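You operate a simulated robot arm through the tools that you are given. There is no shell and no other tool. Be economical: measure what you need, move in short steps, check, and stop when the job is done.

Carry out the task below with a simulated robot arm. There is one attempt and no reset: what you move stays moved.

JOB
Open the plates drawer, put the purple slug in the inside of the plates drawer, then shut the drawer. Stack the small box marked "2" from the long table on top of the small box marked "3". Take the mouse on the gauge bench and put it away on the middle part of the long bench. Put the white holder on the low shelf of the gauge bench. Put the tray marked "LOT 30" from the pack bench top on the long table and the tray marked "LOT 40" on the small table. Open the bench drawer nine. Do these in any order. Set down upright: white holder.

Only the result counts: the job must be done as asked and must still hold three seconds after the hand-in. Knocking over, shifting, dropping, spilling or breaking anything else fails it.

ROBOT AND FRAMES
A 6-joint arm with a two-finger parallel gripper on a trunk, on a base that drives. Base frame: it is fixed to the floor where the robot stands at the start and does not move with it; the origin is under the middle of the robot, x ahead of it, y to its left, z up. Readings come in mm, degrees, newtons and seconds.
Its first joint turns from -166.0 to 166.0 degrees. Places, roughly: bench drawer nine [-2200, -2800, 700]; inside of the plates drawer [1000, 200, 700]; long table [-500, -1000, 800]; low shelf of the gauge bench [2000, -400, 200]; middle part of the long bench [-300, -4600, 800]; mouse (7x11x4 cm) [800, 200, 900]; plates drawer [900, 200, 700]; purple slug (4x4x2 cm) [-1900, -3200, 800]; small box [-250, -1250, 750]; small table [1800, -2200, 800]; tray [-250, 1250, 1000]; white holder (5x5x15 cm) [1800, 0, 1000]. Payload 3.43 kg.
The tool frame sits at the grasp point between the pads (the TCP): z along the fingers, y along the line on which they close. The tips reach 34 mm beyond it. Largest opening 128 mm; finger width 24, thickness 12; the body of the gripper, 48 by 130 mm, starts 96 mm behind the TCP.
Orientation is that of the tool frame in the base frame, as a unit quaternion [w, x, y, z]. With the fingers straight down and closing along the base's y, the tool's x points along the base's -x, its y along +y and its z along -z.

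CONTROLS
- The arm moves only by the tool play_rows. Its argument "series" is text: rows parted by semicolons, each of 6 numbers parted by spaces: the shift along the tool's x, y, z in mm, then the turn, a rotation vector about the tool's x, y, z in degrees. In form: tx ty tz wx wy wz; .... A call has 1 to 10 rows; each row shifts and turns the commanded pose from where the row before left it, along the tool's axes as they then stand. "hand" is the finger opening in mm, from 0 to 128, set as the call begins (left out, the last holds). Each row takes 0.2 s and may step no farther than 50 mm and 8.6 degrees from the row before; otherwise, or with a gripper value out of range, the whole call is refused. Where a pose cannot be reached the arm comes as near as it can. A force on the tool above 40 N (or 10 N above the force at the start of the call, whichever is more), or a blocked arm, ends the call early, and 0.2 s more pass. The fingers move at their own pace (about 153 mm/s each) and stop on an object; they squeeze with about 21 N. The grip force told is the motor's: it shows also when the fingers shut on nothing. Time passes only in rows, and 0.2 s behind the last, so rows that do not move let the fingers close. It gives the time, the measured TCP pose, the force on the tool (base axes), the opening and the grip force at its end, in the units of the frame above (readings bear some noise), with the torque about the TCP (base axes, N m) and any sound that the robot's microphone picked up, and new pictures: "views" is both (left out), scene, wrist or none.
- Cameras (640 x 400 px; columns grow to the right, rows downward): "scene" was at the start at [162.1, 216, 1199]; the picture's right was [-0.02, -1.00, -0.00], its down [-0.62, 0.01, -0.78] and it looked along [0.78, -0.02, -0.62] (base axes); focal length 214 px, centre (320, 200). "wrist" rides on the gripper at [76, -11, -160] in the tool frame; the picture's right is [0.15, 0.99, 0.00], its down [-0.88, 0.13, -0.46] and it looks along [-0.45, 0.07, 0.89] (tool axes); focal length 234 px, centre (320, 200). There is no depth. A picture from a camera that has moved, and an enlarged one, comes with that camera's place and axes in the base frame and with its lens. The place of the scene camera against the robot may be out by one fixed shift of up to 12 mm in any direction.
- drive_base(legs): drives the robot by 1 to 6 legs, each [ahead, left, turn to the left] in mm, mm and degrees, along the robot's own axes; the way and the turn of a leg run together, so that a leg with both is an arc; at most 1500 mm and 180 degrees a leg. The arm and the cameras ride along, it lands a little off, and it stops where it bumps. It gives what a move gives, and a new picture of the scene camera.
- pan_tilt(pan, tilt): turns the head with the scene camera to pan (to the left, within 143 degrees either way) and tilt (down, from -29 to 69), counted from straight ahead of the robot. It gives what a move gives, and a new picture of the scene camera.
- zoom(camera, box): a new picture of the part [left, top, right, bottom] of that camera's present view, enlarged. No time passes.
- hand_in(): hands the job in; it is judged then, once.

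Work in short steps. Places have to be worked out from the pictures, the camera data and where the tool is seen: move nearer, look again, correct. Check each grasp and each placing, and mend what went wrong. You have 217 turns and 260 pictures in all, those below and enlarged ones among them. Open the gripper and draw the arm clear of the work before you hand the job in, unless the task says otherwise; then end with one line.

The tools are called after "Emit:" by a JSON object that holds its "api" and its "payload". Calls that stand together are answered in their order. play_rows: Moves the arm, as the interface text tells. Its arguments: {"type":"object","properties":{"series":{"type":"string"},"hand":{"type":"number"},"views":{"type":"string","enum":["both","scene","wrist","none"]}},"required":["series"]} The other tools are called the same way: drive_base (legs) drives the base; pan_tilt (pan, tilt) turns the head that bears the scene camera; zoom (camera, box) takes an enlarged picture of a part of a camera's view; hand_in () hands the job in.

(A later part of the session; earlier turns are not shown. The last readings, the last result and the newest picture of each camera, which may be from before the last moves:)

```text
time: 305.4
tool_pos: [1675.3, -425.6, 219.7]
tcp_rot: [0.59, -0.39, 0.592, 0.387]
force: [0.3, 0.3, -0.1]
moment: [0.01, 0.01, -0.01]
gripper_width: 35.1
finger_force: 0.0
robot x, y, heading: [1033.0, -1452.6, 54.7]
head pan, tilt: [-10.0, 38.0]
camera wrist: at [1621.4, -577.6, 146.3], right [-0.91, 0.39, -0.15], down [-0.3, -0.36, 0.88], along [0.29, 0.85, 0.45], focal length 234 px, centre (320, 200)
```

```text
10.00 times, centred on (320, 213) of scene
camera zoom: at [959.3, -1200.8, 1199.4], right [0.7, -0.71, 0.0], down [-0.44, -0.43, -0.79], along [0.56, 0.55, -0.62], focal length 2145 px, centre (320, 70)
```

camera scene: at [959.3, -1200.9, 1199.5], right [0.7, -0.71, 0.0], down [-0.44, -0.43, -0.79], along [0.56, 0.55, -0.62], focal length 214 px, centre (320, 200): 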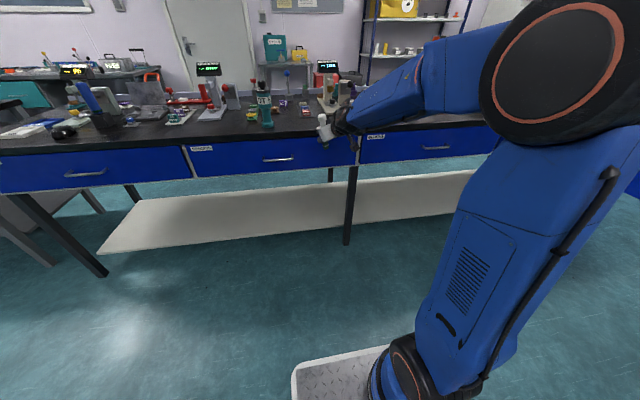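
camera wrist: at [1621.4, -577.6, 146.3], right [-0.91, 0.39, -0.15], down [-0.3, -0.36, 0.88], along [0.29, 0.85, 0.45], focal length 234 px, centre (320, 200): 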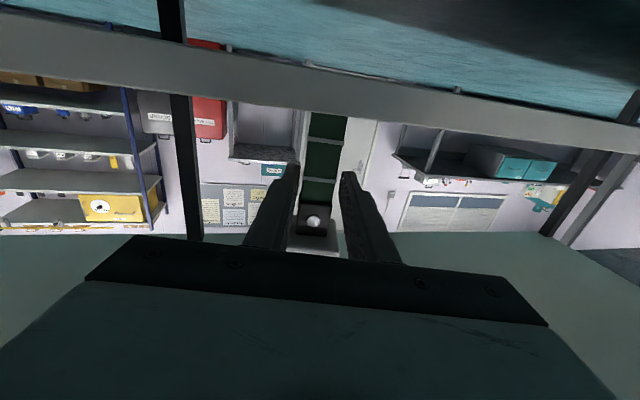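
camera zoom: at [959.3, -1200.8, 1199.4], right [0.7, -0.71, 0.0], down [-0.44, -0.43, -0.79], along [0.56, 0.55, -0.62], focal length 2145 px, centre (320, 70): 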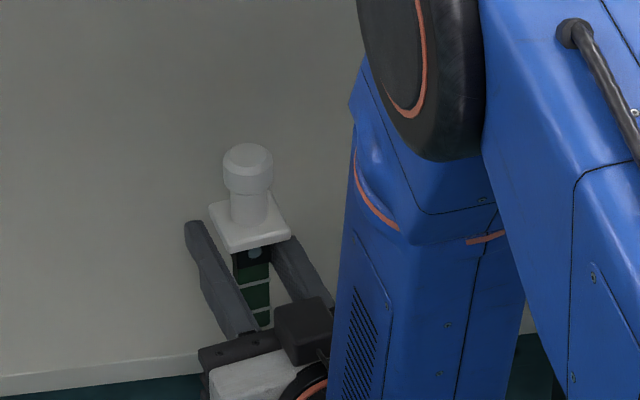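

It stands by itself (fingers lowered, holder stayed). I centre the gap 2.5 mm and withdraw straight back.

Emit:
{"api": "play_rows", "payload": {"series": "0 -1.2 0 0 0 0;0 -1.2 0 0 0 0;0 0 -5 0 0 0;0 0 -10 0 0 0;0 0 -15 0 0 0;0 0 -25 0 0 0;0 0 -40 0 0 0;0 0 -40 0 0 0", "views": "both"}}

Emit:
{"api": "zoom", "payload": {"camera": "scene", "box": [300, 193, 340, 233]}}

```text
time: 307.2
tool_pos: [1623.0, -549.8, 220.7]
tcp_rot: [0.59, -0.39, 0.591, 0.388]
force: [-0.2, 0.2, 0.3]
moment: [0.0, 0.04, 0.02]
gripper_width: 35.0
finger_force: 0.1
robot x, y, heading: [1033.4, -1453.8, 54.8]
head pan, tilt: [-10.0, 38.0]
camera scene: at [959.2, -1200.8, 1199.5], right [0.7, -0.71, 0.0], down [-0.44, -0.43, -0.79], along [0.56, 0.55, -0.62], focal length 214 px, centre (320, 200)
camera wrist: at [1569.2, -701.9, 146.2], right [-0.91, 0.39, -0.15], down [-0.3, -0.36, 0.88], along [0.29, 0.85, 0.45], focal length 234 px, centre (320, 200)
```

scene: 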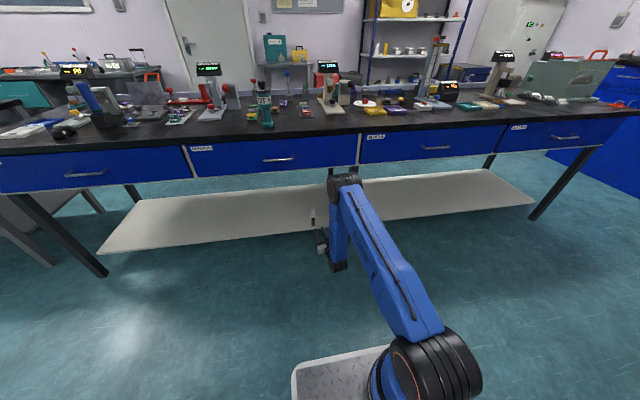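
wrist: 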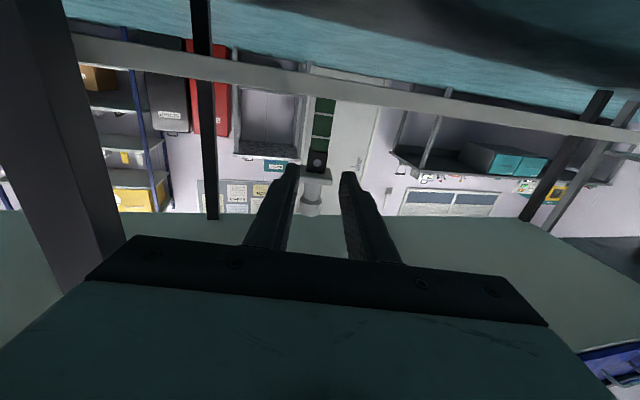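

```text
10.00 times, centred on (320, 213) of scene
camera zoom: at [959.2, -1200.8, 1199.5], right [0.7, -0.71, 0.0], down [-0.44, -0.43, -0.79], along [0.56, 0.55, -0.62], focal length 2145 px, centre (320, 70)
```

zoom: 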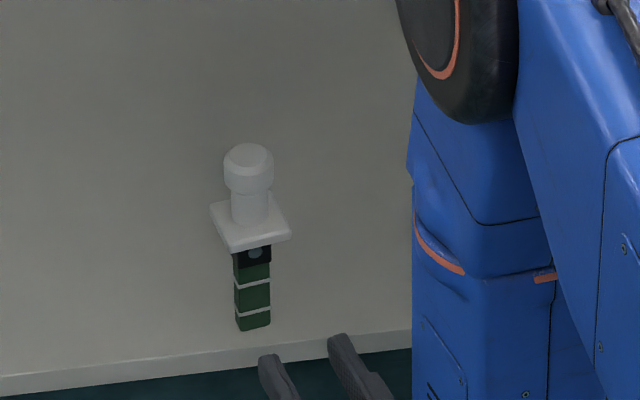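

The holder stands upright on the low shelf. Next the plates drawer: I withdraw and raise the arm with the tool level.

Emit:
{"api": "play_rows", "payload": {"series": "0 0 -45 0 0 0;0 0 -45 0 0 0;0 0 -40 0 0 0;-48 0 0 0 0 0;-48 0 0 0 0 0;-48 0 0 0 0 0;-48 0 0 0 0 0;-48 0 0 0 0 0;-48 0 0 0 0 0;-48 0 0 0 0 0", "hand": 60, "views": "none"}}

Emit:
{"api": "play_rows", "payload": {"series": "-48 0 0 0 0 0;-48 0 0 0 0 0;-48 0 0 0 0 0;-48 0 0 0 0 0;0 0 0 0 0 8;0 0 0 0 0 8;0 0 0 0 0 8;0 0 0 0 0 8;0 0 0 0 0 8;0 0 0 0 0 8", "views": "none"}}

```text
time: 309.4
tool_pos: [1573.0, -668.0, 557.0]
tcp_rot: [0.589, -0.39, 0.592, 0.387]
force: [0.7, -0.1, -0.3]
moment: [0.02, 0.01, 0.01]
gripper_width: 59.9
finger_force: 0.0
robot x, y, heading: [1033.7, -1451.9, 54.6]
head pan, tilt: [-10.0, 38.0]
```

```text
time: 311.6
tool_pos: [1573.9, -666.4, 749.8]
tcp_rot: [0.381, -0.114, 0.7, 0.593]
force: [-0.3, 0.2, 0.4]
moment: [-0.01, 0.0, 0.03]
gripper_width: 59.9
finger_force: 0.0
robot x, y, heading: [1036.3, -1451.3, 54.2]
head pan, tilt: [-10.0, 38.0]
```

I finish the 90° roll (fingers closing vertically for the handle) and swing the arm toward my right side.

Emit:
{"api": "play_rows", "payload": {"series": "0 0 0 0 0 8;0 0 0 0 0 8;0 0 0 0 0 8;0 0 0 0 0 8;0 0 0 0 0 8;0 0 0 0 0 2;-46 0 0 0 -3.8 0;-46 0 0 0 -3.8 0;-46 0 0 0 -3.8 0;-46 0 0 0 -3.8 0", "views": "none"}}

Emit:
{"api": "play_rows", "payload": {"series": "-46 0 0 0 -3.8 0;-46 0 0 0 -3.8 0;-46 0 0 0 -3.8 0;-46 0 0 0 -3.8 0;-46 0 0 0 -3.8 0;-46 0 0 0 -3.8 0;-46 0 0 0 -3.8 0;-46 0 0 0 -3.8 0;-46 0 0 0 -3.8 0;-46 0 0 0 -3.8 0", "views": "none"}}

Emit:
{"api": "play_rows", "payload": {"series": "-46 0 0 0 -3.8 0;-46 0 0 0 -3.8 0;-46 0 0 0 -3.8 0;-46 0 0 0 -3.8 0;-46 0 0 0 -3.8 0;-46 0 0 0 -3.8 0;-46 0 0 0 -3.8 0;-46 0 0 0 -3.8 0;-46 0 0 0 -3.8 0;-46 0 0 0 -3.8 0", "views": "none"}}

```text
time: 313.8
tool_pos: [1731.4, -755.9, 748.1]
tcp_rot: [0.234, 0.233, 0.669, 0.666]
force: [0.1, 0.1, 0.2]
moment: [-0.01, 0.01, -0.02]
gripper_width: 60.3
finger_force: 0.1
robot x, y, heading: [1033.6, -1452.9, 54.7]
head pan, tilt: [-10.0, 38.0]
```

```text
time: 316.0
tool_pos: [1984.0, -1128.3, 751.6]
tcp_rot: [0.439, 0.437, 0.556, 0.554]
force: [-0.8, -0.2, 0.0]
moment: [0.0, -0.02, 0.02]
gripper_width: 59.8
finger_force: 0.1
robot x, y, heading: [1035.3, -1451.6, 54.6]
head pan, tilt: [-10.0, 38.0]
```

```text
time: 318.2
tool_pos: [1957.8, -1580.8, 752.6]
tcp_rot: [0.597, 0.594, 0.383, 0.38]
force: [0.2, 0.6, 1.4]
moment: [0.01, 0.01, 0.01]
gripper_width: 59.8
finger_force: 0.1
robot x, y, heading: [1039.2, -1451.4, 54.9]
head pan, tilt: [-10.0, 38.0]
```

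Arm swung right. I retract it, then turn the base to heading 145° (bench on my right) and drive along the aisle to the plates drawer.

Emit:
{"api": "play_rows", "payload": {"series": "-46 0 0 0 -3.8 0;-46 0 0 0 -3.8 0;-40 0 0 0 -3.3 0;0 0 -48 0 0 0;0 0 -48 0 0 0;0 0 -48 0 0 0;0 0 -46 0 0 0", "views": "none"}}

Emit:
{"api": "drive_base", "payload": {"legs": [[0, -170, 0], [0, 0, 90.5], [977, -255, 0]]}}

Emit:
{"api": "pan_tilt", "payload": {"pan": -80, "tilt": 40}}

```text
time: 319.8
tool_pos: [1763.8, -1597.7, 767.7]
tcp_rot: [0.63, 0.628, 0.324, 0.322]
force: [-0.3, 0.1, -0.2]
moment: [-0.02, -0.02, 0.0]
gripper_width: 60.0
finger_force: 0.1
out of reach, approached as far as the arm can: row 7
robot x, y, heading: [1033.3, -1454.3, 54.8]
head pan, tilt: [-10.0, 38.0]
```

```text
time: 326.3
tool_pos: [1237.5, -731.4, 768.5]
tcp_rot: [0.21, 0.207, 0.676, 0.675]
force: [-0.1, -0.1, -0.6]
moment: [0.02, -0.02, 0.0]
gripper_width: 59.8
finger_force: 0.0
robot x, y, heading: [1104.6, -1469.6, 145.4]
head pan, tilt: [-10.0, 38.0]
stopped in leg 3: the robot was blocked; the commanded pose is now the measured one
camera scene: at [848.9, -1544.4, 1199.5], right [0.7, 0.72, 0.0], down [0.44, -0.43, -0.79], along [-0.56, 0.55, -0.62], focal length 214 px, centre (320, 200)
```

scene: 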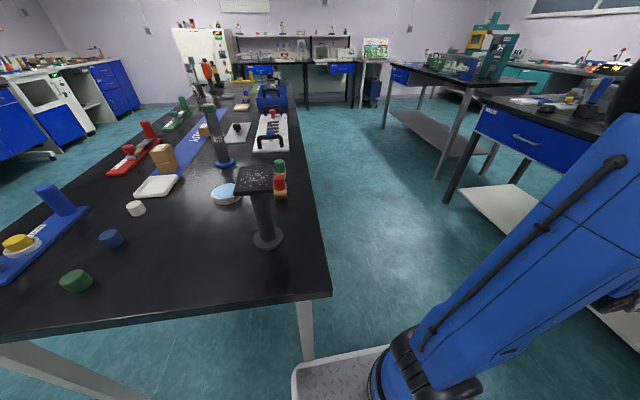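

```text
time: 327.8
tool_pos: [1235.8, -732.4, 768.2]
tcp_rot: [0.211, 0.206, 0.676, 0.675]
force: [-0.7, -0.2, 0.2]
moment: [-0.02, 0.03, 0.0]
gripper_width: 60.0
finger_force: 0.1
robot x, y, heading: [1105.4, -1465.4, 145.9]
head pan, tilt: [-80.0, 40.0]
camera scene: at [945.7, -1527.1, 1196.5], right [0.91, -0.41, 0.0], down [-0.26, -0.59, -0.77], along [0.31, 0.7, -0.64], focal length 214 px, centre (320, 200)
```

scene: 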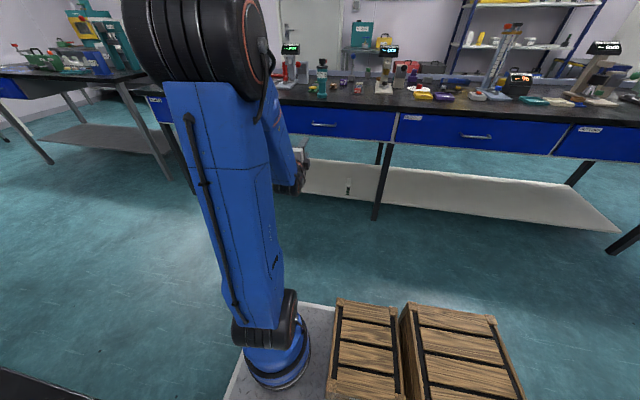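

The deck touched the long-table leg. I back off 60, shift right 250, then go ahead.

Emit:
{"api": "drive_base", "payload": {"legs": [[-60, 0, 0], [0, -245, 0], [880, 0, 0]]}}

```text
time: 334.4
tool_pos: [684.8, -67.6, 767.7]
tcp_rot: [0.209, 0.205, 0.677, 0.676]
force: [0.6, -0.3, 0.6]
moment: [-0.01, -0.01, 0.02]
gripper_width: 60.1
finger_force: 0.0
robot x, y, heading: [553.8, -798.6, 145.9]
head pan, tilt: [-80.0, 40.0]
camera scene: at [398.7, -864.1, 1196.5], right [0.91, -0.41, 0.0], down [-0.26, -0.59, -0.77], along [0.31, 0.7, -0.64], focal length 214 px, centre (320, 200)
```

scene: 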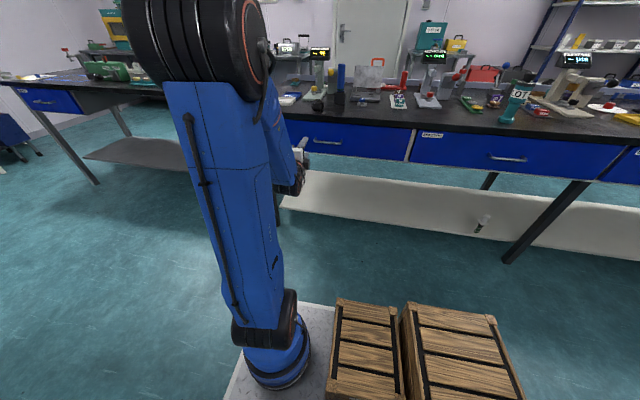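

I zoom on the plates drawer handle relative to my gripper.

Emit:
{"api": "zoom", "payload": {"camera": "scene", "box": [270, 110, 370, 200]}}

Emit:
{"api": "play_rows", "payload": {"series": "0 0 0 0 0 0", "views": "wrist"}}

```text
4.44 times, centred on (320, 155) of scene
camera zoom: at [398.7, -864.1, 1196.5], right [0.91, -0.41, 0.0], down [-0.26, -0.59, -0.77], along [0.31, 0.7, -0.64], focal length 953 px, centre (320, 400)
```

zoom: 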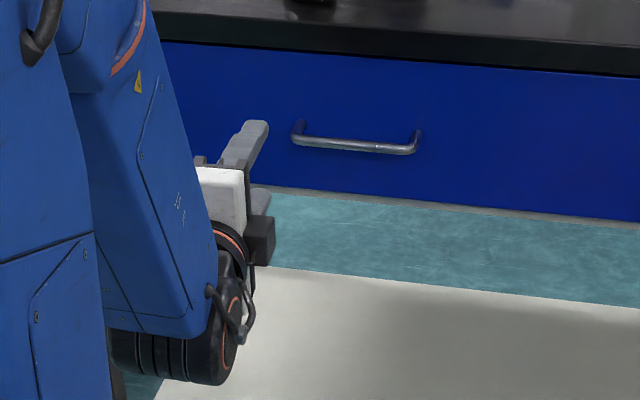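

```text
time: 334.8
tool_pos: [686.1, -66.7, 766.9]
tcp_rot: [0.209, 0.206, 0.676, 0.676]
force: [0.2, 0.5, 0.1]
moment: [0.01, -0.02, -0.01]
gripper_width: 60.0
finger_force: 0.0
robot x, y, heading: [555.7, -801.3, 146.0]
head pan, tilt: [-80.0, 40.0]
camera wrist: at [532.5, -158.4, 756.5], right [-0.13, 0.08, 0.99], down [0.47, -0.87, 0.13], along [0.87, 0.49, 0.07], focal length 234 px, centre (320, 200)
```

wrist: 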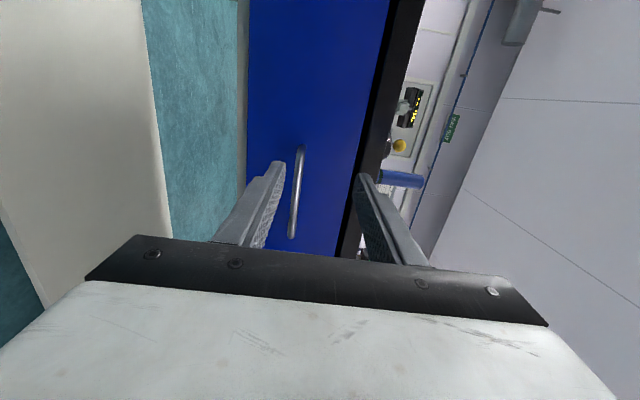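

Handle is at z≈745, ~65 mm to the right and ~140 mm ahead. I align and approach.

Emit:
{"api": "play_rows", "payload": {"series": "-33 -11 0 0 0 0;-33 -11 0 0 0 0;0 0 40 0 0 0;0 0 40 0 0 0", "views": "wrist"}}

```text
time: 335.8
tool_pos: [790.7, -31.7, 748.4]
tcp_rot: [0.208, 0.205, 0.677, 0.676]
force: [0.4, 0.0, 0.4]
moment: [-0.03, 0.03, 0.01]
gripper_width: 59.9
finger_force: 0.1
out of reach, approached as far as the arm can: row 1, 2
robot x, y, heading: [557.5, -802.6, 145.8]
head pan, tilt: [-80.0, 40.0]
camera wrist: at [637.4, -122.6, 737.8], right [-0.13, 0.08, 0.99], down [0.47, -0.87, 0.13], along [0.87, 0.49, 0.07], focal length 234 px, centre (320, 200)
```

wrist: 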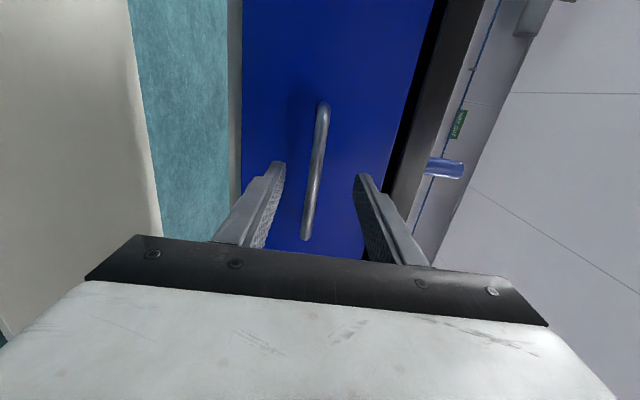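

Bar ≈ 50 mm ahead, 4 mm low. I advance 43 mm, lower 3, and close on the bar.

Emit:
{"api": "play_rows", "payload": {"series": "0 -3 15 0 0 0;0 0 15 0 0 0;0 0 13 0 0 0;0 0 0 0 0 0", "views": "none"}}

Emit:
{"api": "play_rows", "payload": {"series": "0 0 0 0 0 0;0 0 0 0 0 0;0 0 0 0 0 0", "hand": 4, "views": "wrist"}}

```text
time: 336.8
tool_pos: [814.3, 4.6, 747.0]
tcp_rot: [0.208, 0.205, 0.676, 0.676]
force: [0.1, 0.3, -0.4]
moment: [0.02, 0.05, -0.03]
gripper_width: 59.9
finger_force: 0.2
robot x, y, heading: [559.2, -799.6, 145.9]
head pan, tilt: [-80.0, 40.0]
```

```text
time: 337.6
tool_pos: [814.3, 5.1, 744.7]
tcp_rot: [0.208, 0.206, 0.678, 0.675]
force: [0.5, -2.6, -29.1]
moment: [0.19, 0.43, 0.16]
gripper_width: 11.8
finger_force: 45.3
robot x, y, heading: [557.0, -801.1, 146.0]
head pan, tilt: [-80.0, 40.0]
camera wrist: at [661.7, -86.4, 734.0], right [-0.12, 0.09, 0.99], down [0.47, -0.87, 0.14], along [0.87, 0.49, 0.07], focal length 234 px, centre (320, 200)
```

wrist: 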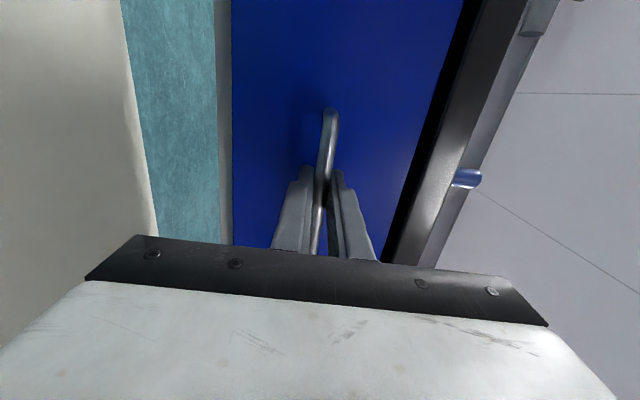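

Bar gripped. I relieve the height mismatch and pull back.

Emit:
{"api": "play_rows", "payload": {"series": "0 -3 0 0 0 0;0 0 -8 0 0 0;0 0 -15 0 0 0;0 0 -20 0 0 0;0 0 -20 0 0 0;0 0 -20 0 0 0;0 0 -20 0 0 0;0 0 -15 0 0 0", "views": "none"}}

```text
time: 339.4
tool_pos: [746.5, -92.6, 742.7]
tcp_rot: [0.208, 0.204, 0.676, 0.677]
force: [-29.7, 21.5, 4.5]
moment: [0.61, 0.86, 0.17]
gripper_width: 12.0
finger_force: 44.8
robot x, y, heading: [555.5, -804.1, 146.0]
head pan, tilt: [-80.0, 40.0]
```

118 mm out. I relax sideways 2 mm and use the base (80 mm left) to pull further.

Emit:
{"api": "play_rows", "payload": {"series": "2 0 0 0 0 0;0 0 0 0 0 0", "views": "none"}}

Emit:
{"api": "drive_base", "payload": {"legs": [[0, 85, 0]]}}

```text
time: 340.0
tool_pos: [746.5, -92.1, 744.3]
tcp_rot: [0.209, 0.205, 0.677, 0.676]
force: [-15.5, 9.2, 5.0]
moment: [0.24, 0.28, -0.32]
gripper_width: 11.7
finger_force: 44.9
robot x, y, heading: [556.8, -800.6, 145.7]
head pan, tilt: [-80.0, 40.0]
```

```text
time: 341.1
tool_pos: [696.0, -160.7, 743.8]
tcp_rot: [0.208, 0.204, 0.676, 0.677]
force: [-28.9, 21.7, 10.2]
moment: [0.34, 0.4, 0.42]
gripper_width: 11.6
finger_force: 44.9
robot x, y, heading: [508.6, -869.0, 146.1]
head pan, tilt: [-80.0, 40.0]
camera scene: at [350.7, -934.1, 1196.4], right [0.91, -0.41, 0.0], down [-0.26, -0.59, -0.77], along [0.31, 0.7, -0.64], focal length 214 px, centre (320, 200)
```

scene: 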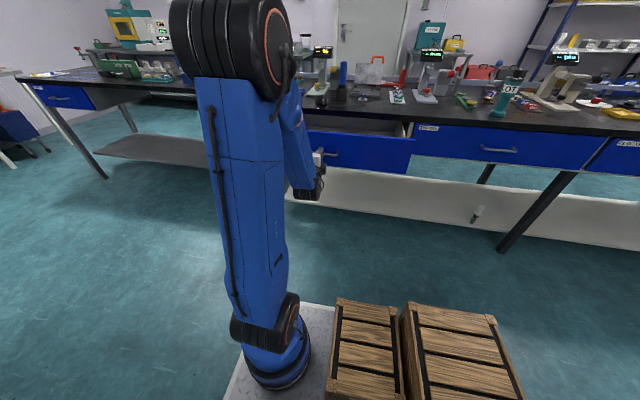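

Drawer is ~200 mm open. I relax, open the fingers and try to retract.

Emit:
{"api": "play_rows", "payload": {"series": "2 -1 0 0 0 0;0 0 0 0 0 0;0 0 0 0 0 0", "hand": 60, "views": "none"}}

Emit:
{"api": "play_rows", "payload": {"series": "0 0 -15 0 0 0;0 0 -15 0 0 0;0 0 -15 0 0 0", "views": "wrist"}}

```text
time: 341.9
tool_pos: [696.2, -160.6, 742.8]
tcp_rot: [0.209, 0.204, 0.676, 0.676]
force: [-1.3, 1.0, 0.3]
moment: [-0.01, 0.01, 0.03]
gripper_width: 60.1
finger_force: 0.0
robot x, y, heading: [507.7, -874.0, 146.2]
head pan, tilt: [-80.0, 40.0]
```

```text
time: 342.7
tool_pos: [695.4, -166.4, 749.7]
tcp_rot: [0.208, 0.205, 0.676, 0.676]
force: [-0.5, -0.3, -0.4]
moment: [-0.03, 0.0, 0.0]
gripper_width: 60.0
finger_force: 0.0
out of reach, approached as far as the arm can: row 1, 2, 3
robot x, y, heading: [513.1, -873.1, 146.2]
head pan, tilt: [-80.0, 40.0]
camera wrist: at [541.6, -257.1, 738.8], right [-0.13, 0.08, 0.99], down [0.48, -0.87, 0.13], along [0.87, 0.49, 0.07], focal length 234 px, centre (320, 200)
```

wrist: 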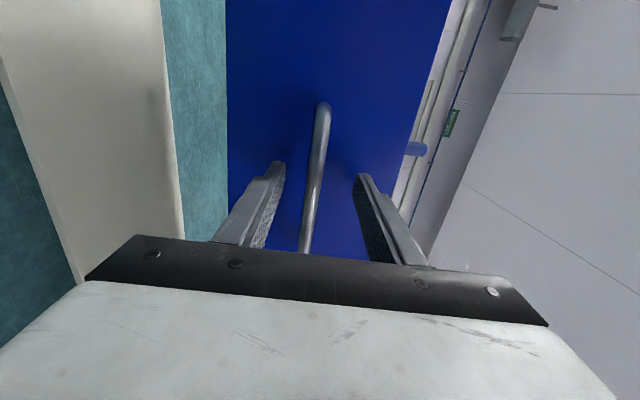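

Sliding sideways along the bar frees me (fingers are above and below it). I drive 170 mm ahead (along the bench), then raise the arm.

Emit:
{"api": "drive_base", "payload": {"legs": [[175, 0, 0], [0, 10, 0]]}}

Emit:
{"api": "play_rows", "payload": {"series": "0 48 0 0 0 0;0 48 0 0 0 0;0 48 0 0 0 0;0 48 0 0 0 0;0 48 0 0 0 0;0 0 0 8.2 0 0;0 0 0 8.2 0 0;0 0 0 8.2 0 0;0 0 0 8.2 0 0;0 0 0 8.2 0 0", "views": "none"}}

Emit:
{"api": "play_rows", "payload": {"series": "0 0 0 8.2 0 0;0 0 0 8.2 0 0;0 0 0 8.2 0 0;0 0 0 8.2 0 0;0 0 0 8.2 0 0;0 0 0 8 0 0;0 0 0 0 0 0", "views": "both"}}

```text
time: 344.5
tool_pos: [542.7, -76.0, 749.1]
tcp_rot: [0.208, 0.205, 0.677, 0.676]
force: [-0.4, 0.2, 0.4]
moment: [-0.01, -0.02, 0.0]
gripper_width: 59.8
finger_force: 0.0
robot x, y, heading: [357.3, -785.9, 146.0]
head pan, tilt: [-80.0, 40.0]
camera scene: at [201.3, -845.8, 1196.5], right [0.91, -0.4, 0.0], down [-0.26, -0.59, -0.77], along [0.31, 0.7, -0.64], focal length 214 px, centre (320, 200)
```

scene: 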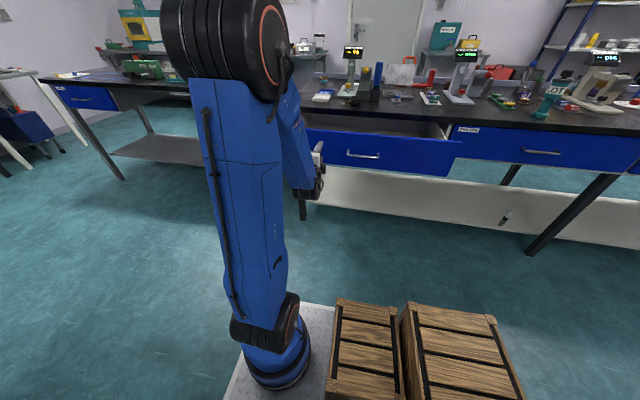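

```text
time: 346.7
tool_pos: [542.0, -75.4, 990.8]
tcp_rot: [0.122, 0.263, 0.871, 0.396]
force: [0.4, -0.7, 0.2]
moment: [0.01, 0.05, 0.05]
gripper_width: 59.8
finger_force: 0.0
out of reach, approached as far as the arm can: row 8
robot x, y, heading: [359.5, -785.8, 146.2]
head pan, tilt: [-80.0, 40.0]
```

```text
time: 348.3
tool_pos: [542.0, -76.2, 990.6]
tcp_rot: [0.002, 0.29, 0.957, -0.001]
force: [-0.2, 0.1, 0.2]
moment: [0.0, 0.01, 0.0]
gripper_width: 60.1
finger_force: 0.0
robot x, y, heading: [360.1, -781.8, 146.3]
head pan, tilt: [-80.0, 40.0]
camera scene: at [201.3, -845.8, 1196.5], right [0.91, -0.4, 0.0], down [-0.26, -0.59, -0.77], along [0.31, 0.7, -0.64], focal length 214 px, centre (320, 200)
camera wrist: at [471.4, -43.4, 1150.3], right [0.43, 0.9, 0.0], down [0.8, -0.38, 0.46], along [0.42, -0.2, -0.89], focal length 234 px, centre (320, 200)
```

scene: 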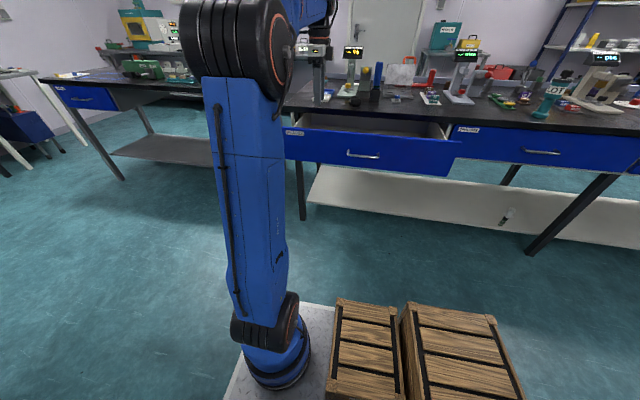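
wrist: 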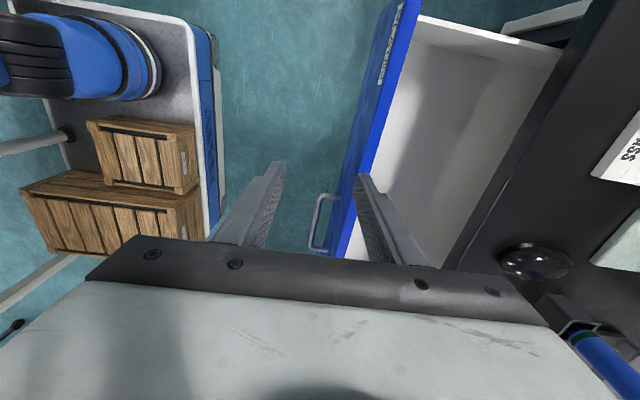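

The plates drawer is well open, and the mouse is seen at ≈[816,138]. I raise, turn the gripper 90° and move near the mouse.

Emit:
{"api": "play_rows", "payload": {"series": "0 0 -45 0 0 0;0 0 -45 0 0 -8.2;0 0 0 0 0 -8.2;0 0 0 0 0 -8.2;0 0 0 0 0 -8.2;0 0 0 0 0 -8.2;0 0 0 0 0 -8.2;0 0 0 0 0 -8.2;0 0 0 0 0 -8.2;0 0 0 0 0 -8.2", "hand": 120, "views": "none"}}

Emit:
{"api": "play_rows", "payload": {"series": "0 0 0 0 0 -8.2;0 0 0 0 0 -8;-40 -18 0 0 0 0;-40 -18 0 0 0 0;-40 -18 0 0 0 0;-40 -18 0 0 0 0;-40 -18 0 0 0 0;-40 -17 0 0 0 0", "views": "wrist"}}

```text
time: 350.5
tool_pos: [540.9, -76.4, 1079.2]
tcp_rot: [0.002, -0.344, 0.939, -0.001]
force: [0.2, -0.6, 0.4]
moment: [0.0, 0.0, 0.0]
gripper_width: 120.0
finger_force: 0.0
robot x, y, heading: [360.1, -787.6, 146.1]
head pan, tilt: [-80.0, 40.0]
```

```text
time: 352.3
tool_pos: [723.1, 22.8, 1022.2]
tcp_rot: [0.005, -0.472, 0.882, -0.001]
force: [-1.0, 0.2, 0.3]
moment: [0.02, 0.05, -0.04]
gripper_width: 120.2
finger_force: 0.2
out of reach, approached as far as the arm can: row 6, 7, 8
robot x, y, heading: [359.2, -782.4, 146.1]
head pan, tilt: [-80.0, 40.0]
camera wrist: at [688.4, -47.4, 1181.8], right [-0.9, 0.43, -0.01], down [0.38, 0.8, 0.46], along [0.2, 0.41, -0.89], focal length 234 px, centre (320, 200)
```

wrist: 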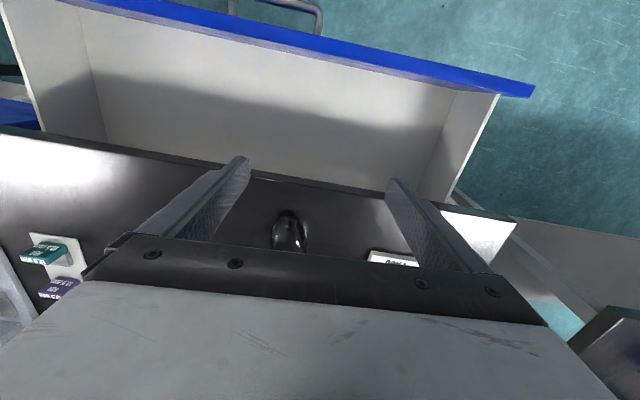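

Reach is short; I shift the base 90 mm toward the bench and look again lower.

Emit:
{"api": "drive_base", "payload": {"legs": [[0, -90, 0]]}}

Emit:
{"api": "play_rows", "payload": {"series": "0 -9 10 0 0 0;0 -9 10 0 0 0;0 -8 10 0 0 0", "views": "wrist"}}

```text
time: 353.4
tool_pos: [773.5, 98.2, 1021.0]
tcp_rot: [0.004, -0.47, 0.882, -0.001]
force: [0.2, -0.2, 0.6]
moment: [0.0, -0.03, -0.02]
gripper_width: 120.2
finger_force: 0.0
robot x, y, heading: [412.6, -709.1, 145.9]
head pan, tilt: [-80.0, 40.0]
camera scene: at [251.6, -770.5, 1196.5], right [0.91, -0.4, 0.0], down [-0.26, -0.59, -0.77], along [0.31, 0.7, -0.64], focal length 214 px, centre (320, 200)
```

scene: 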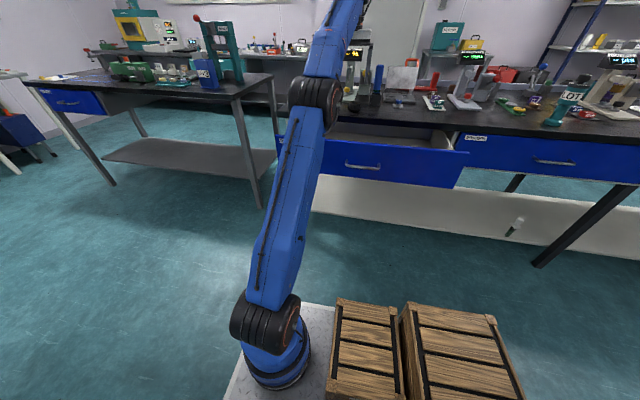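

```text
time: 354.2
tool_pos: [794.8, 84.2, 990.5]
tcp_rot: [0.004, -0.471, 0.882, -0.001]
force: [-0.6, 0.0, 0.2]
moment: [-0.01, -0.01, 0.0]
gripper_width: 120.0
finger_force: 0.0
robot x, y, heading: [410.4, -709.6, 145.9]
head pan, tilt: [-80.0, 40.0]
camera wrist: at [760.4, 13.5, 1151.1], right [-0.9, 0.43, -0.01], down [0.38, 0.8, 0.46], along [0.2, 0.41, -0.89], focal length 234 px, centre (320, 200)
```

wrist: 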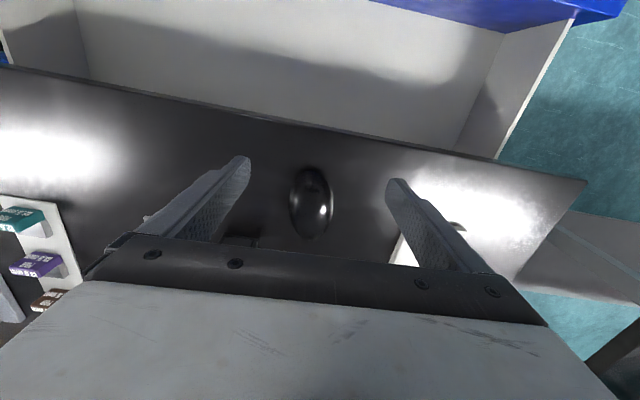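

Mouse centre at ≈[831,135], long axis along the depth. I align, open 100, and lower to z≈913.

Emit:
{"api": "play_rows", "payload": {"series": "-32 -1 0 0 0 0;-31 -1 0 0 0 0;0 0 30 0 0 0;0 0 25 0 0 0;0 0 15 0 0 0;0 0 7 0 0 0", "hand": 100, "views": "wrist"}}

```text
time: 355.6
tool_pos: [817.2, 120.4, 897.3]
tcp_rot: [0.004, -0.471, 0.882, 0.0]
force: [-0.4, 0.1, 0.4]
moment: [-0.02, -0.02, 0.0]
gripper_width: 100.2
finger_force: 0.1
out of reach, approached as far as the arm can: row 1, 2
robot x, y, heading: [411.8, -710.2, 146.1]
head pan, tilt: [-80.0, 40.0]
camera wrist: at [783.0, 49.5, 1057.5], right [-0.9, 0.43, -0.01], down [0.38, 0.8, 0.46], along [0.2, 0.41, -0.89], focal length 234 px, centre (320, 200)
```

wrist: 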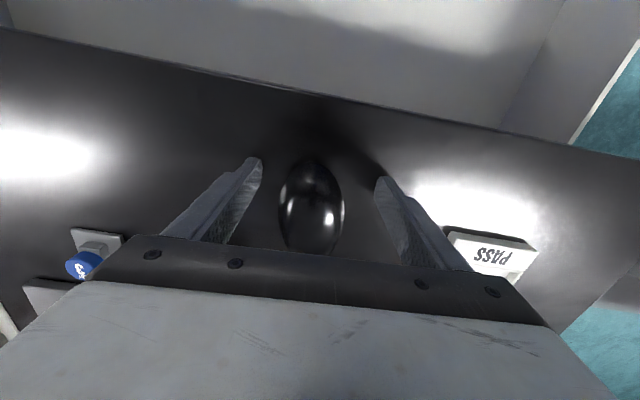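

Emit:
{"api": "play_rows", "payload": {"series": "-8 -3 0 0 0 0;-8 -2 0 0 0 0;0 0 0 0 0 0", "hand": 100, "views": "none"}}

Emit:
{"api": "play_rows", "payload": {"series": "0 0 0 0 0 0;0 0 0 0 0 0;0 0 0 0 0 0;0 0 -5 0 0 0;0 0 -15 0 0 0;0 0 -30 0 0 0;0 0 -40 0 0 0", "hand": 30, "views": "wrist"}}

```text
time: 356.4
tool_pos: [831.1, 128.6, 898.4]
tcp_rot: [0.004, -0.471, 0.882, -0.002]
force: [0.1, -0.2, 0.3]
moment: [0.02, 0.0, 0.0]
gripper_width: 100.3
finger_force: 0.1
robot x, y, heading: [410.9, -709.7, 146.4]
head pan, tilt: [-80.0, 40.0]
```

```text
time: 358.0
tool_pos: [819.5, 118.4, 973.5]
tcp_rot: [0.003, -0.472, 0.882, -0.002]
force: [1.2, 0.8, -1.7]
moment: [-0.11, 0.11, -0.01]
gripper_width: 59.2
finger_force: 21.6
out of reach, approached as far as the arm can: row 7
robot x, y, heading: [410.2, -708.0, 146.5]
head pan, tilt: [-80.0, 40.0]
camera wrist: at [784.7, 48.5, 1133.8], right [-0.9, 0.43, -0.01], down [0.38, 0.8, 0.46], along [0.2, 0.41, -0.89], focal length 234 px, centre (320, 200)
```

wrist: 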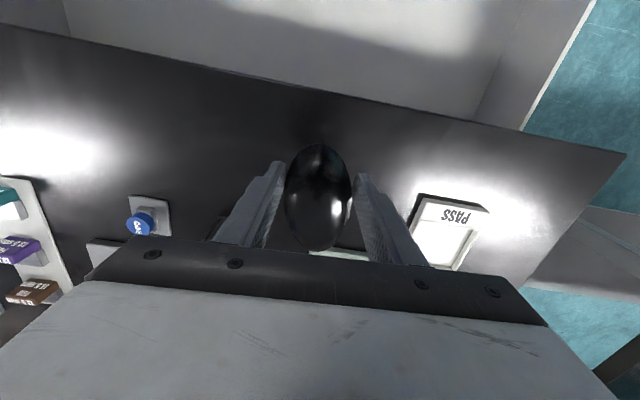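

Mouse held. I retract the arm and drive back along the aisle, then turn so the arm stays clear of the tables.

Emit:
{"api": "play_rows", "payload": {"series": "20 0 0 0 0 0;40 0 -5 0 0 0;45 0 -15 0 0 0;45 0 -15 0 0 0;45 0 -15 0 0 0;45 0 -15 0 0 0;35 0 0 0 0 0", "views": "none"}}

Emit:
{"api": "drive_base", "payload": {"legs": [[-940, 0, 0], [0, 0, -91]]}}

Emit:
{"api": "pan_tilt", "payload": {"pan": -143, "tilt": 22}}

```text
time: 359.6
tool_pos: [664.5, -109.5, 1037.4]
tcp_rot: [0.003, -0.471, 0.882, -0.001]
force: [0.4, 0.6, -1.3]
moment: [-0.07, 0.04, 0.01]
gripper_width: 59.2
finger_force: 20.6
robot x, y, heading: [414.3, -707.2, 146.1]
head pan, tilt: [-80.0, 40.0]
```

```text
time: 368.4
tool_pos: [1795.9, -1510.5, 1038.3]
tcp_rot: [0.001, 0.301, 0.954, -0.003]
force: [0.6, -0.4, -0.8]
moment: [0.0, 0.0, 0.02]
gripper_width: 58.9
finger_force: 21.3
robot x, y, heading: [1205.3, -1242.5, 54.8]
head pan, tilt: [-80.0, 40.0]
camera scene: at [1142.2, -1089.0, 1196.5], right [-0.42, -0.91, 0.0], down [-0.58, 0.27, -0.77], along [0.69, -0.33, -0.64], focal length 214 px, centre (320, 200)
```

scene: 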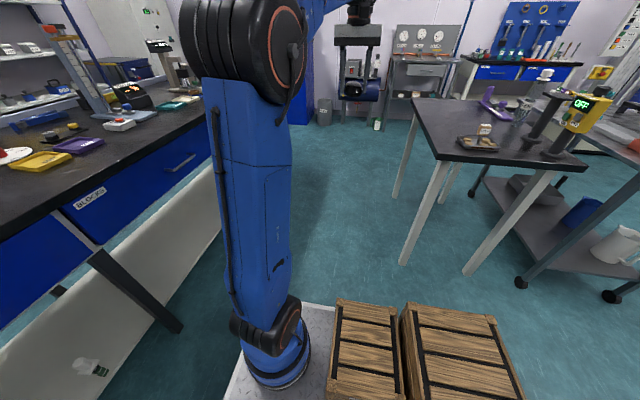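

```text
time: 369.8
tool_pos: [1796.4, -1510.8, 1038.5]
tcp_rot: [0.001, 0.302, 0.953, -0.003]
force: [0.1, 0.3, -0.8]
moment: [0.0, 0.0, 0.0]
gripper_width: 58.6
finger_force: 20.5
robot x, y, heading: [1202.5, -1246.1, 54.9]
head pan, tilt: [-143.0, 22.0]
camera scene: at [1068.3, -1145.6, 1224.6], right [-1.0, -0.03, 0.0], down [-0.01, 0.37, -0.93], along [0.03, -0.93, -0.37], focal length 214 px, centre (320, 200)
```

scene: 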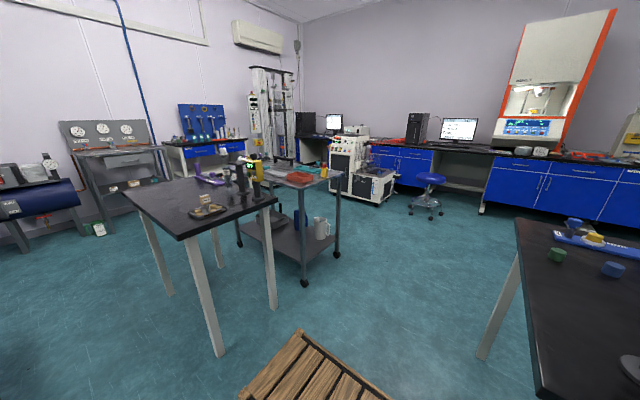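

I swing the arm to the front (20 small arcs) so it can face the long bench later.

Emit:
{"api": "play_rows", "payload": {"series": "0 47 0 0 0 -4.7;0 47 0 0 0 -4.7;0 47 0 0 0 -4.7;0 47 0 0 0 -4.7;0 47 0 0 0 -4.7;0 47 0 0 0 -4.7;0 47 0 0 0 -4.7;0 47 0 0 0 -4.7;0 47 0 0 0 -4.7;0 47 0 0 0 -4.7", "views": "none"}}

Emit:
{"api": "play_rows", "payload": {"series": "0 47 0 0 0 -4.7;0 47 0 0 0 -4.7;0 47 0 0 0 -4.7;0 47 0 0 0 -4.7;0 47 0 0 0 -4.7;0 47 0 0 0 -4.7;0 47 0 0 0 -4.7;0 47 0 0 0 -4.7;0 47 0 0 0 -4.7;0 0 0 0 0 0", "views": "none"}}

Emit:
{"api": "drive_base", "payload": {"legs": [[-1450, 0, 0], [-540, 0, 0], [0, 0, 90], [0, 0, 90], [0, 730, 0]]}}

Emit:
{"api": "pan_tilt", "payload": {"pan": 0, "tilt": 30}}

```text
time: 372.0
tool_pos: [1906.1, -1070.0, 1034.8]
tcp_rot: [0.0, -0.104, 0.995, -0.004]
force: [0.0, 0.5, -0.4]
moment: [0.01, -0.02, 0.01]
gripper_width: 58.8
finger_force: 20.9
robot x, y, heading: [1204.4, -1242.7, 55.0]
head pan, tilt: [-143.0, 22.0]
```

```text
time: 374.2
tool_pos: [1694.4, -709.6, 1031.1]
tcp_rot: [-0.001, -0.456, 0.89, -0.004]
force: [-0.9, 0.2, -0.7]
moment: [-0.03, 0.0, -0.01]
gripper_width: 58.5
finger_force: 20.8
robot x, y, heading: [1204.5, -1245.6, 54.9]
head pan, tilt: [-143.0, 22.0]
```

```text
time: 395.3
tool_pos: [211.3, -3807.7, 1031.7]
tcp_rot: [-0.005, 0.886, 0.464, 0.001]
force: [-0.5, 0.0, -0.6]
moment: [0.0, 0.0, -0.01]
gripper_width: 57.3
finger_force: 20.9
robot x, y, heading: [695.4, -3265.8, -123.9]
head pan, tilt: [-143.0, 22.0]
camera scene: at [821.0, -3363.2, 1224.6], right [1.0, 0.05, 0.0], down [0.02, -0.37, -0.93], along [-0.05, 0.93, -0.37], focal length 214 px, centre (320, 200)
```

scene: 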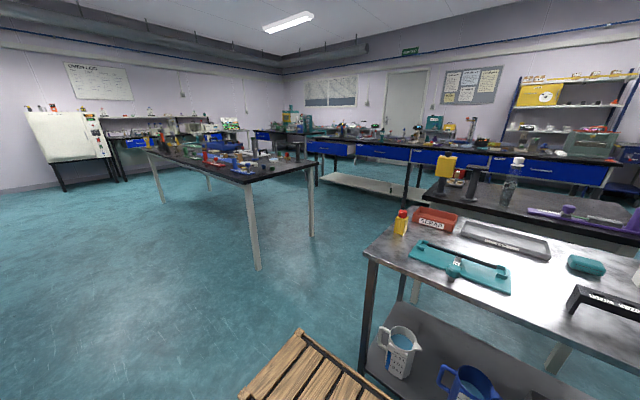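

```text
time: 397.5
tool_pos: [211.9, -3807.2, 1031.9]
tcp_rot: [-0.004, 0.885, 0.465, 0.001]
force: [0.6, -0.1, -0.7]
moment: [0.0, 0.02, -0.01]
gripper_width: 57.1
finger_force: 21.1
robot x, y, heading: [690.0, -3262.0, -124.1]
head pan, tilt: [0.0, 30.0]
camera scene: at [775.5, -3530.9, 1211.8], right [-0.83, 0.56, 0.0], down [0.28, 0.41, -0.87], along [-0.48, -0.72, -0.5], focal length 214 px, centre (320, 200)
```

scene: 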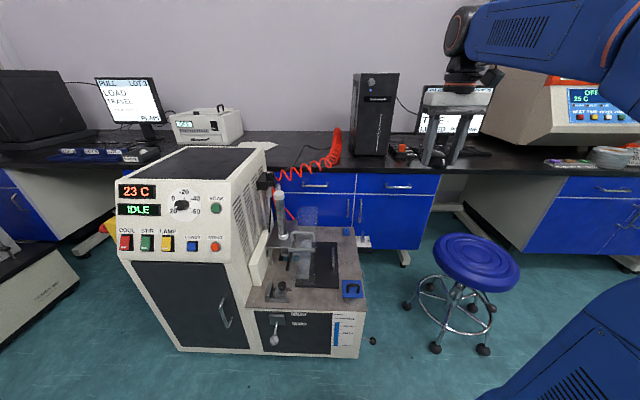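

The area in front of the PC tower (≈ the hinted spot) is free. I creep closer between stool and machine.

Emit:
{"api": "drive_base", "payload": {"legs": [[225, -60, -1]]}}

Emit:
{"api": "play_rows", "payload": {"series": "-40 0 0 0 0 0;-40 0 0 0 0 0;-40 0 0 0 0 0;-40 0 0 0 0 0", "views": "wrist"}}

```text
time: 399.3
tool_pos: [23.1, -3947.4, 1032.1]
tcp_rot: [-0.003, 0.89, 0.456, 0.001]
force: [0.3, 0.1, -0.5]
moment: [0.02, -0.03, -0.02]
gripper_width: 57.3
finger_force: 21.0
robot x, y, heading: [513.7, -3417.5, -125.1]
head pan, tilt: [0.0, 30.0]
camera scene: at [592.2, -3684.1, 1211.8], right [-0.82, 0.58, 0.0], down [0.29, 0.41, -0.87], along [-0.5, -0.71, -0.5], focal length 214 px, centre (320, 200)
```

scene: 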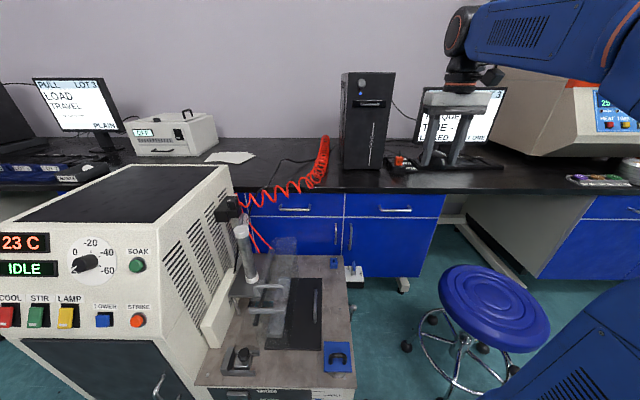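

```text
time: 400.3
tool_pos: [-70.7, -4077.2, 1031.6]
tcp_rot: [-0.004, 0.89, 0.455, 0.001]
force: [0.1, -0.3, -0.2]
moment: [-0.02, 0.09, 0.0]
gripper_width: 57.2
finger_force: 20.9
robot x, y, heading: [511.6, -3418.5, -125.2]
head pan, tilt: [0.0, 30.0]
camera wrist: at [-35.0, -4010.7, 1193.1], right [0.89, -0.46, -0.01], down [-0.41, -0.79, 0.45], along [-0.21, -0.4, -0.89], focal length 234 px, centre (320, 200)
```

wrist: 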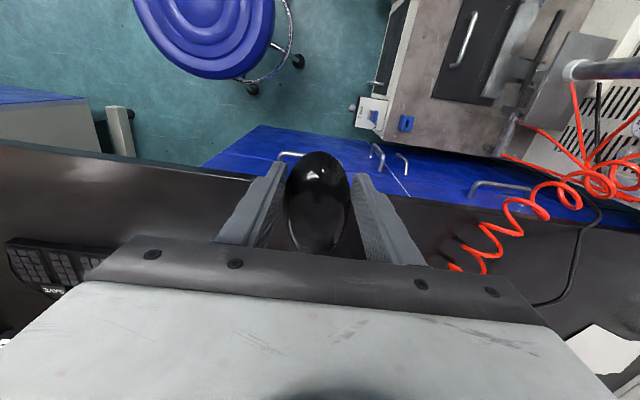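

Bench edge is at room-b≈-3475, top z≈797, and the spot ahead is clear. I reach 195 mm forward and lower to z≈850.

Emit:
{"api": "play_rows", "payload": {"series": "-40 0 0 0 0 0;-45 0 0 0 0 0;-45 0 10 0 0 0;-45 0 20 0 0 0;-20 0 30 0 0 0;0 0 35 0 0 0;0 0 35 0 0 0;0 0 30 0 0 0;0 0 15 0 0 0;0 0 6 0 0 0", "views": "wrist"}}

```text
time: 402.5
tool_pos: [-185.2, -4235.4, 849.0]
tcp_rot: [-0.003, 0.89, 0.456, 0.001]
force: [0.6, 0.4, -1.1]
moment: [0.03, -0.03, 0.02]
gripper_width: 57.2
finger_force: 21.0
robot x, y, heading: [515.2, -3415.1, -125.1]
head pan, tilt: [0.0, 30.0]
camera wrist: at [-150.2, -4168.9, 1009.9], right [0.89, -0.46, 0.0], down [-0.41, -0.79, 0.45], along [-0.21, -0.4, -0.89], focal length 234 px, centre (320, 200)
```

wrist: 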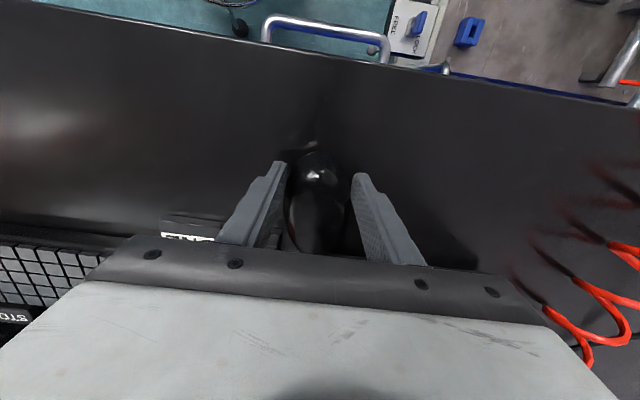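

Clear. I lower in fine steps to contact.

Emit:
{"api": "play_rows", "payload": {"series": "0 0 4 0 0 0;0 0 4 0 0 0;0 0 3 0 0 0", "views": "none"}}

Emit:
{"api": "play_rows", "payload": {"series": "0 0 2 0 0 0;0 0 2 0 0 0", "views": "none"}}

```text
time: 403.3
tool_pos: [-186.2, -4235.1, 838.6]
tcp_rot: [-0.003, 0.89, 0.455, 0.0]
force: [-0.9, -2.4, 6.1]
moment: [-0.5, 0.37, 0.03]
gripper_width: 57.1
finger_force: 21.3
robot x, y, heading: [517.0, -3417.1, -125.3]
head pan, tilt: [0.0, 30.0]
```

```text
time: 403.9
tool_pos: [-185.6, -4233.6, 834.6]
tcp_rot: [-0.003, 0.89, 0.456, 0.0]
force: [3.1, 2.6, 19.5]
moment: [-0.18, 0.03, 0.02]
gripper_width: 57.0
finger_force: 21.0
robot x, y, heading: [515.1, -3416.5, -125.1]
head pan, tilt: [0.0, 30.0]
```

In contact. Release and rise.

Emit:
{"api": "play_rows", "payload": {"series": "0 0 -1 0 0 0;0 0 0 0 0 0;0 0 0 0 0 0", "hand": 80, "views": "none"}}

Emit:
{"api": "play_rows", "payload": {"series": "0 0 -20 0 0 0;0 0 -40 0 0 0;0 0 -45 0 0 0;0 0 -45 0 0 0;0 0 -40 0 0 0;45 0 0 0 0 0;45 0 0 0 0 0;45 0 0 0 0 0;45 0 0 0 0 0;45 0 0 0 0 0", "views": "wrist"}}

```text
time: 404.7
tool_pos: [-185.5, -4233.9, 833.9]
tcp_rot: [-0.004, 0.89, 0.455, 0.001]
force: [-3.8, 2.5, 3.5]
moment: [-0.07, -0.06, 0.0]
gripper_width: 78.0
finger_force: 0.0
robot x, y, heading: [516.0, -3420.4, -125.2]
head pan, tilt: [0.0, 30.0]
```

```text
time: 406.9
tool_pos: [-56.3, -4052.5, 1021.9]
tcp_rot: [-0.004, 0.89, 0.456, 0.001]
force: [0.0, -0.4, -0.3]
moment: [0.07, -0.06, -0.02]
gripper_width: 79.9
finger_force: 0.0
robot x, y, heading: [515.4, -3418.2, -125.2]
head pan, tilt: [0.0, 30.0]
camera wrist: at [-21.7, -3987.9, 1183.9], right [0.89, -0.46, 0.0], down [-0.41, -0.79, 0.45], along [-0.21, -0.4, -0.89], focal length 234 px, centre (320, 200)
```

wrist: 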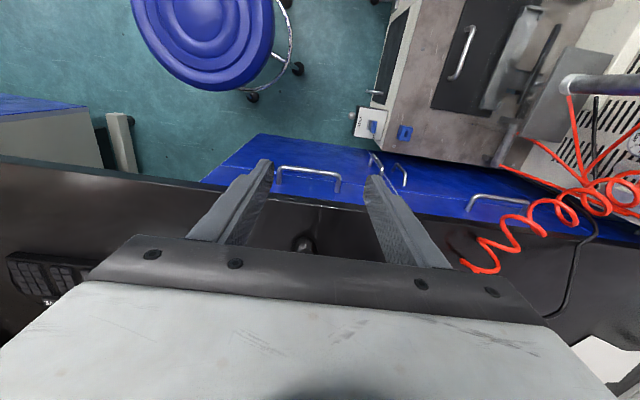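

Mouse is on the bench. Next: bench drawer nine and the slug, ~2.3 m to my right. I drive there.

Emit:
{"api": "drive_base", "payload": {"legs": [[-200, 0, 0], [0, -1200, 0], [0, -1080, 0]]}}

Emit:
{"api": "zoom", "payload": {"camera": "scene", "box": [200, 120, 520, 320]}}

```text
time: 419.3
tool_pos: [-1813.4, -2628.7, 1024.4]
tcp_rot: [-0.004, 0.884, 0.467, 0.001]
force: [0.6, 0.3, 0.0]
moment: [0.03, 0.06, 0.04]
gripper_width: 80.1
finger_force: 0.1
robot x, y, heading: [-1256.4, -1975.3, -123.3]
head pan, tilt: [0.0, 30.0]
camera scene: at [-1174.3, -2241.9, 1211.8], right [-0.83, 0.55, 0.0], down [0.28, 0.42, -0.87], along [-0.48, -0.72, -0.5], focal length 214 px, centre (320, 200)
```

scene: 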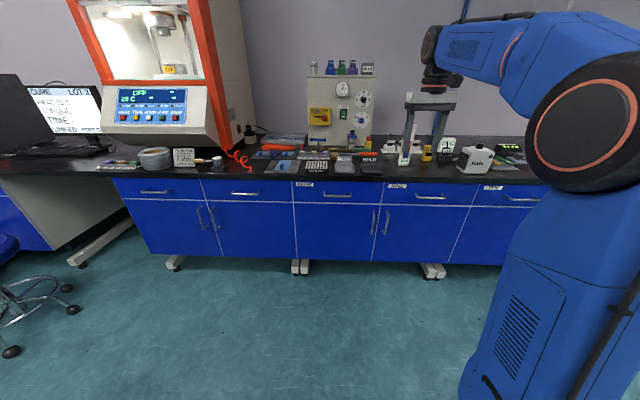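

```text
2.00 times, centred on (360, 220) of scene
camera zoom: at [-1174.3, -2241.9, 1211.8], right [-0.83, 0.55, 0.0], down [0.28, 0.42, -0.87], along [-0.48, -0.72, -0.5], focal length 429 px, centre (240, 160)
```

zoom: 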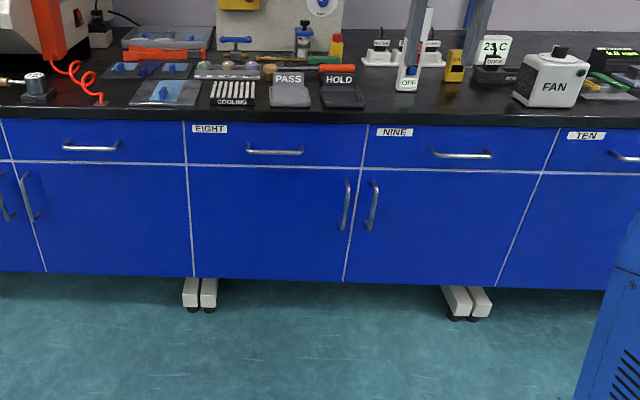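

Drawer NINE's handle is at ≈[-2136,-2704,700]. I turn the gripper 90° and move over it.

Emit:
{"api": "play_rows", "payload": {"series": "0 0 0 0 0 8.2;0 0 0 0 0 8.2;0 0 0 0 0 8.2;0 0 0 0 0 8.2;0 0 0 0 0 8.2;0 0 0 0 0 8.2;0 0 0 0 0 8.2;0 0 0 0 0 8.2;0 0 0 0 0 8.2;0 0 0 0 0 8.2", "hand": 60, "views": "none"}}

Emit:
{"api": "play_rows", "payload": {"series": "0 0 0 0 0 8;-32 34 0 0 0 0;-32 34 0 0 0 0;-32 34 0 0 0 0;-32 34 0 0 0 0;-32 34 0 0 0 0;-32 34 0 0 0 0;-32 0 40 0 0 0;0 0 45 0 0 0;0 0 45 0 0 0", "views": "wrist"}}

```text
time: 421.5
tool_pos: [-1812.2, -2627.2, 1022.8]
tcp_rot: [-0.005, 0.973, -0.229, -0.002]
force: [0.5, -0.7, -0.2]
moment: [0.0, 0.0, 0.0]
gripper_width: 60.0
finger_force: 0.0
robot x, y, heading: [-1261.2, -1978.5, -123.6]
head pan, tilt: [0.0, 30.0]
```

```text
refused: row 8 steps farther than a row can; nothing moved
```

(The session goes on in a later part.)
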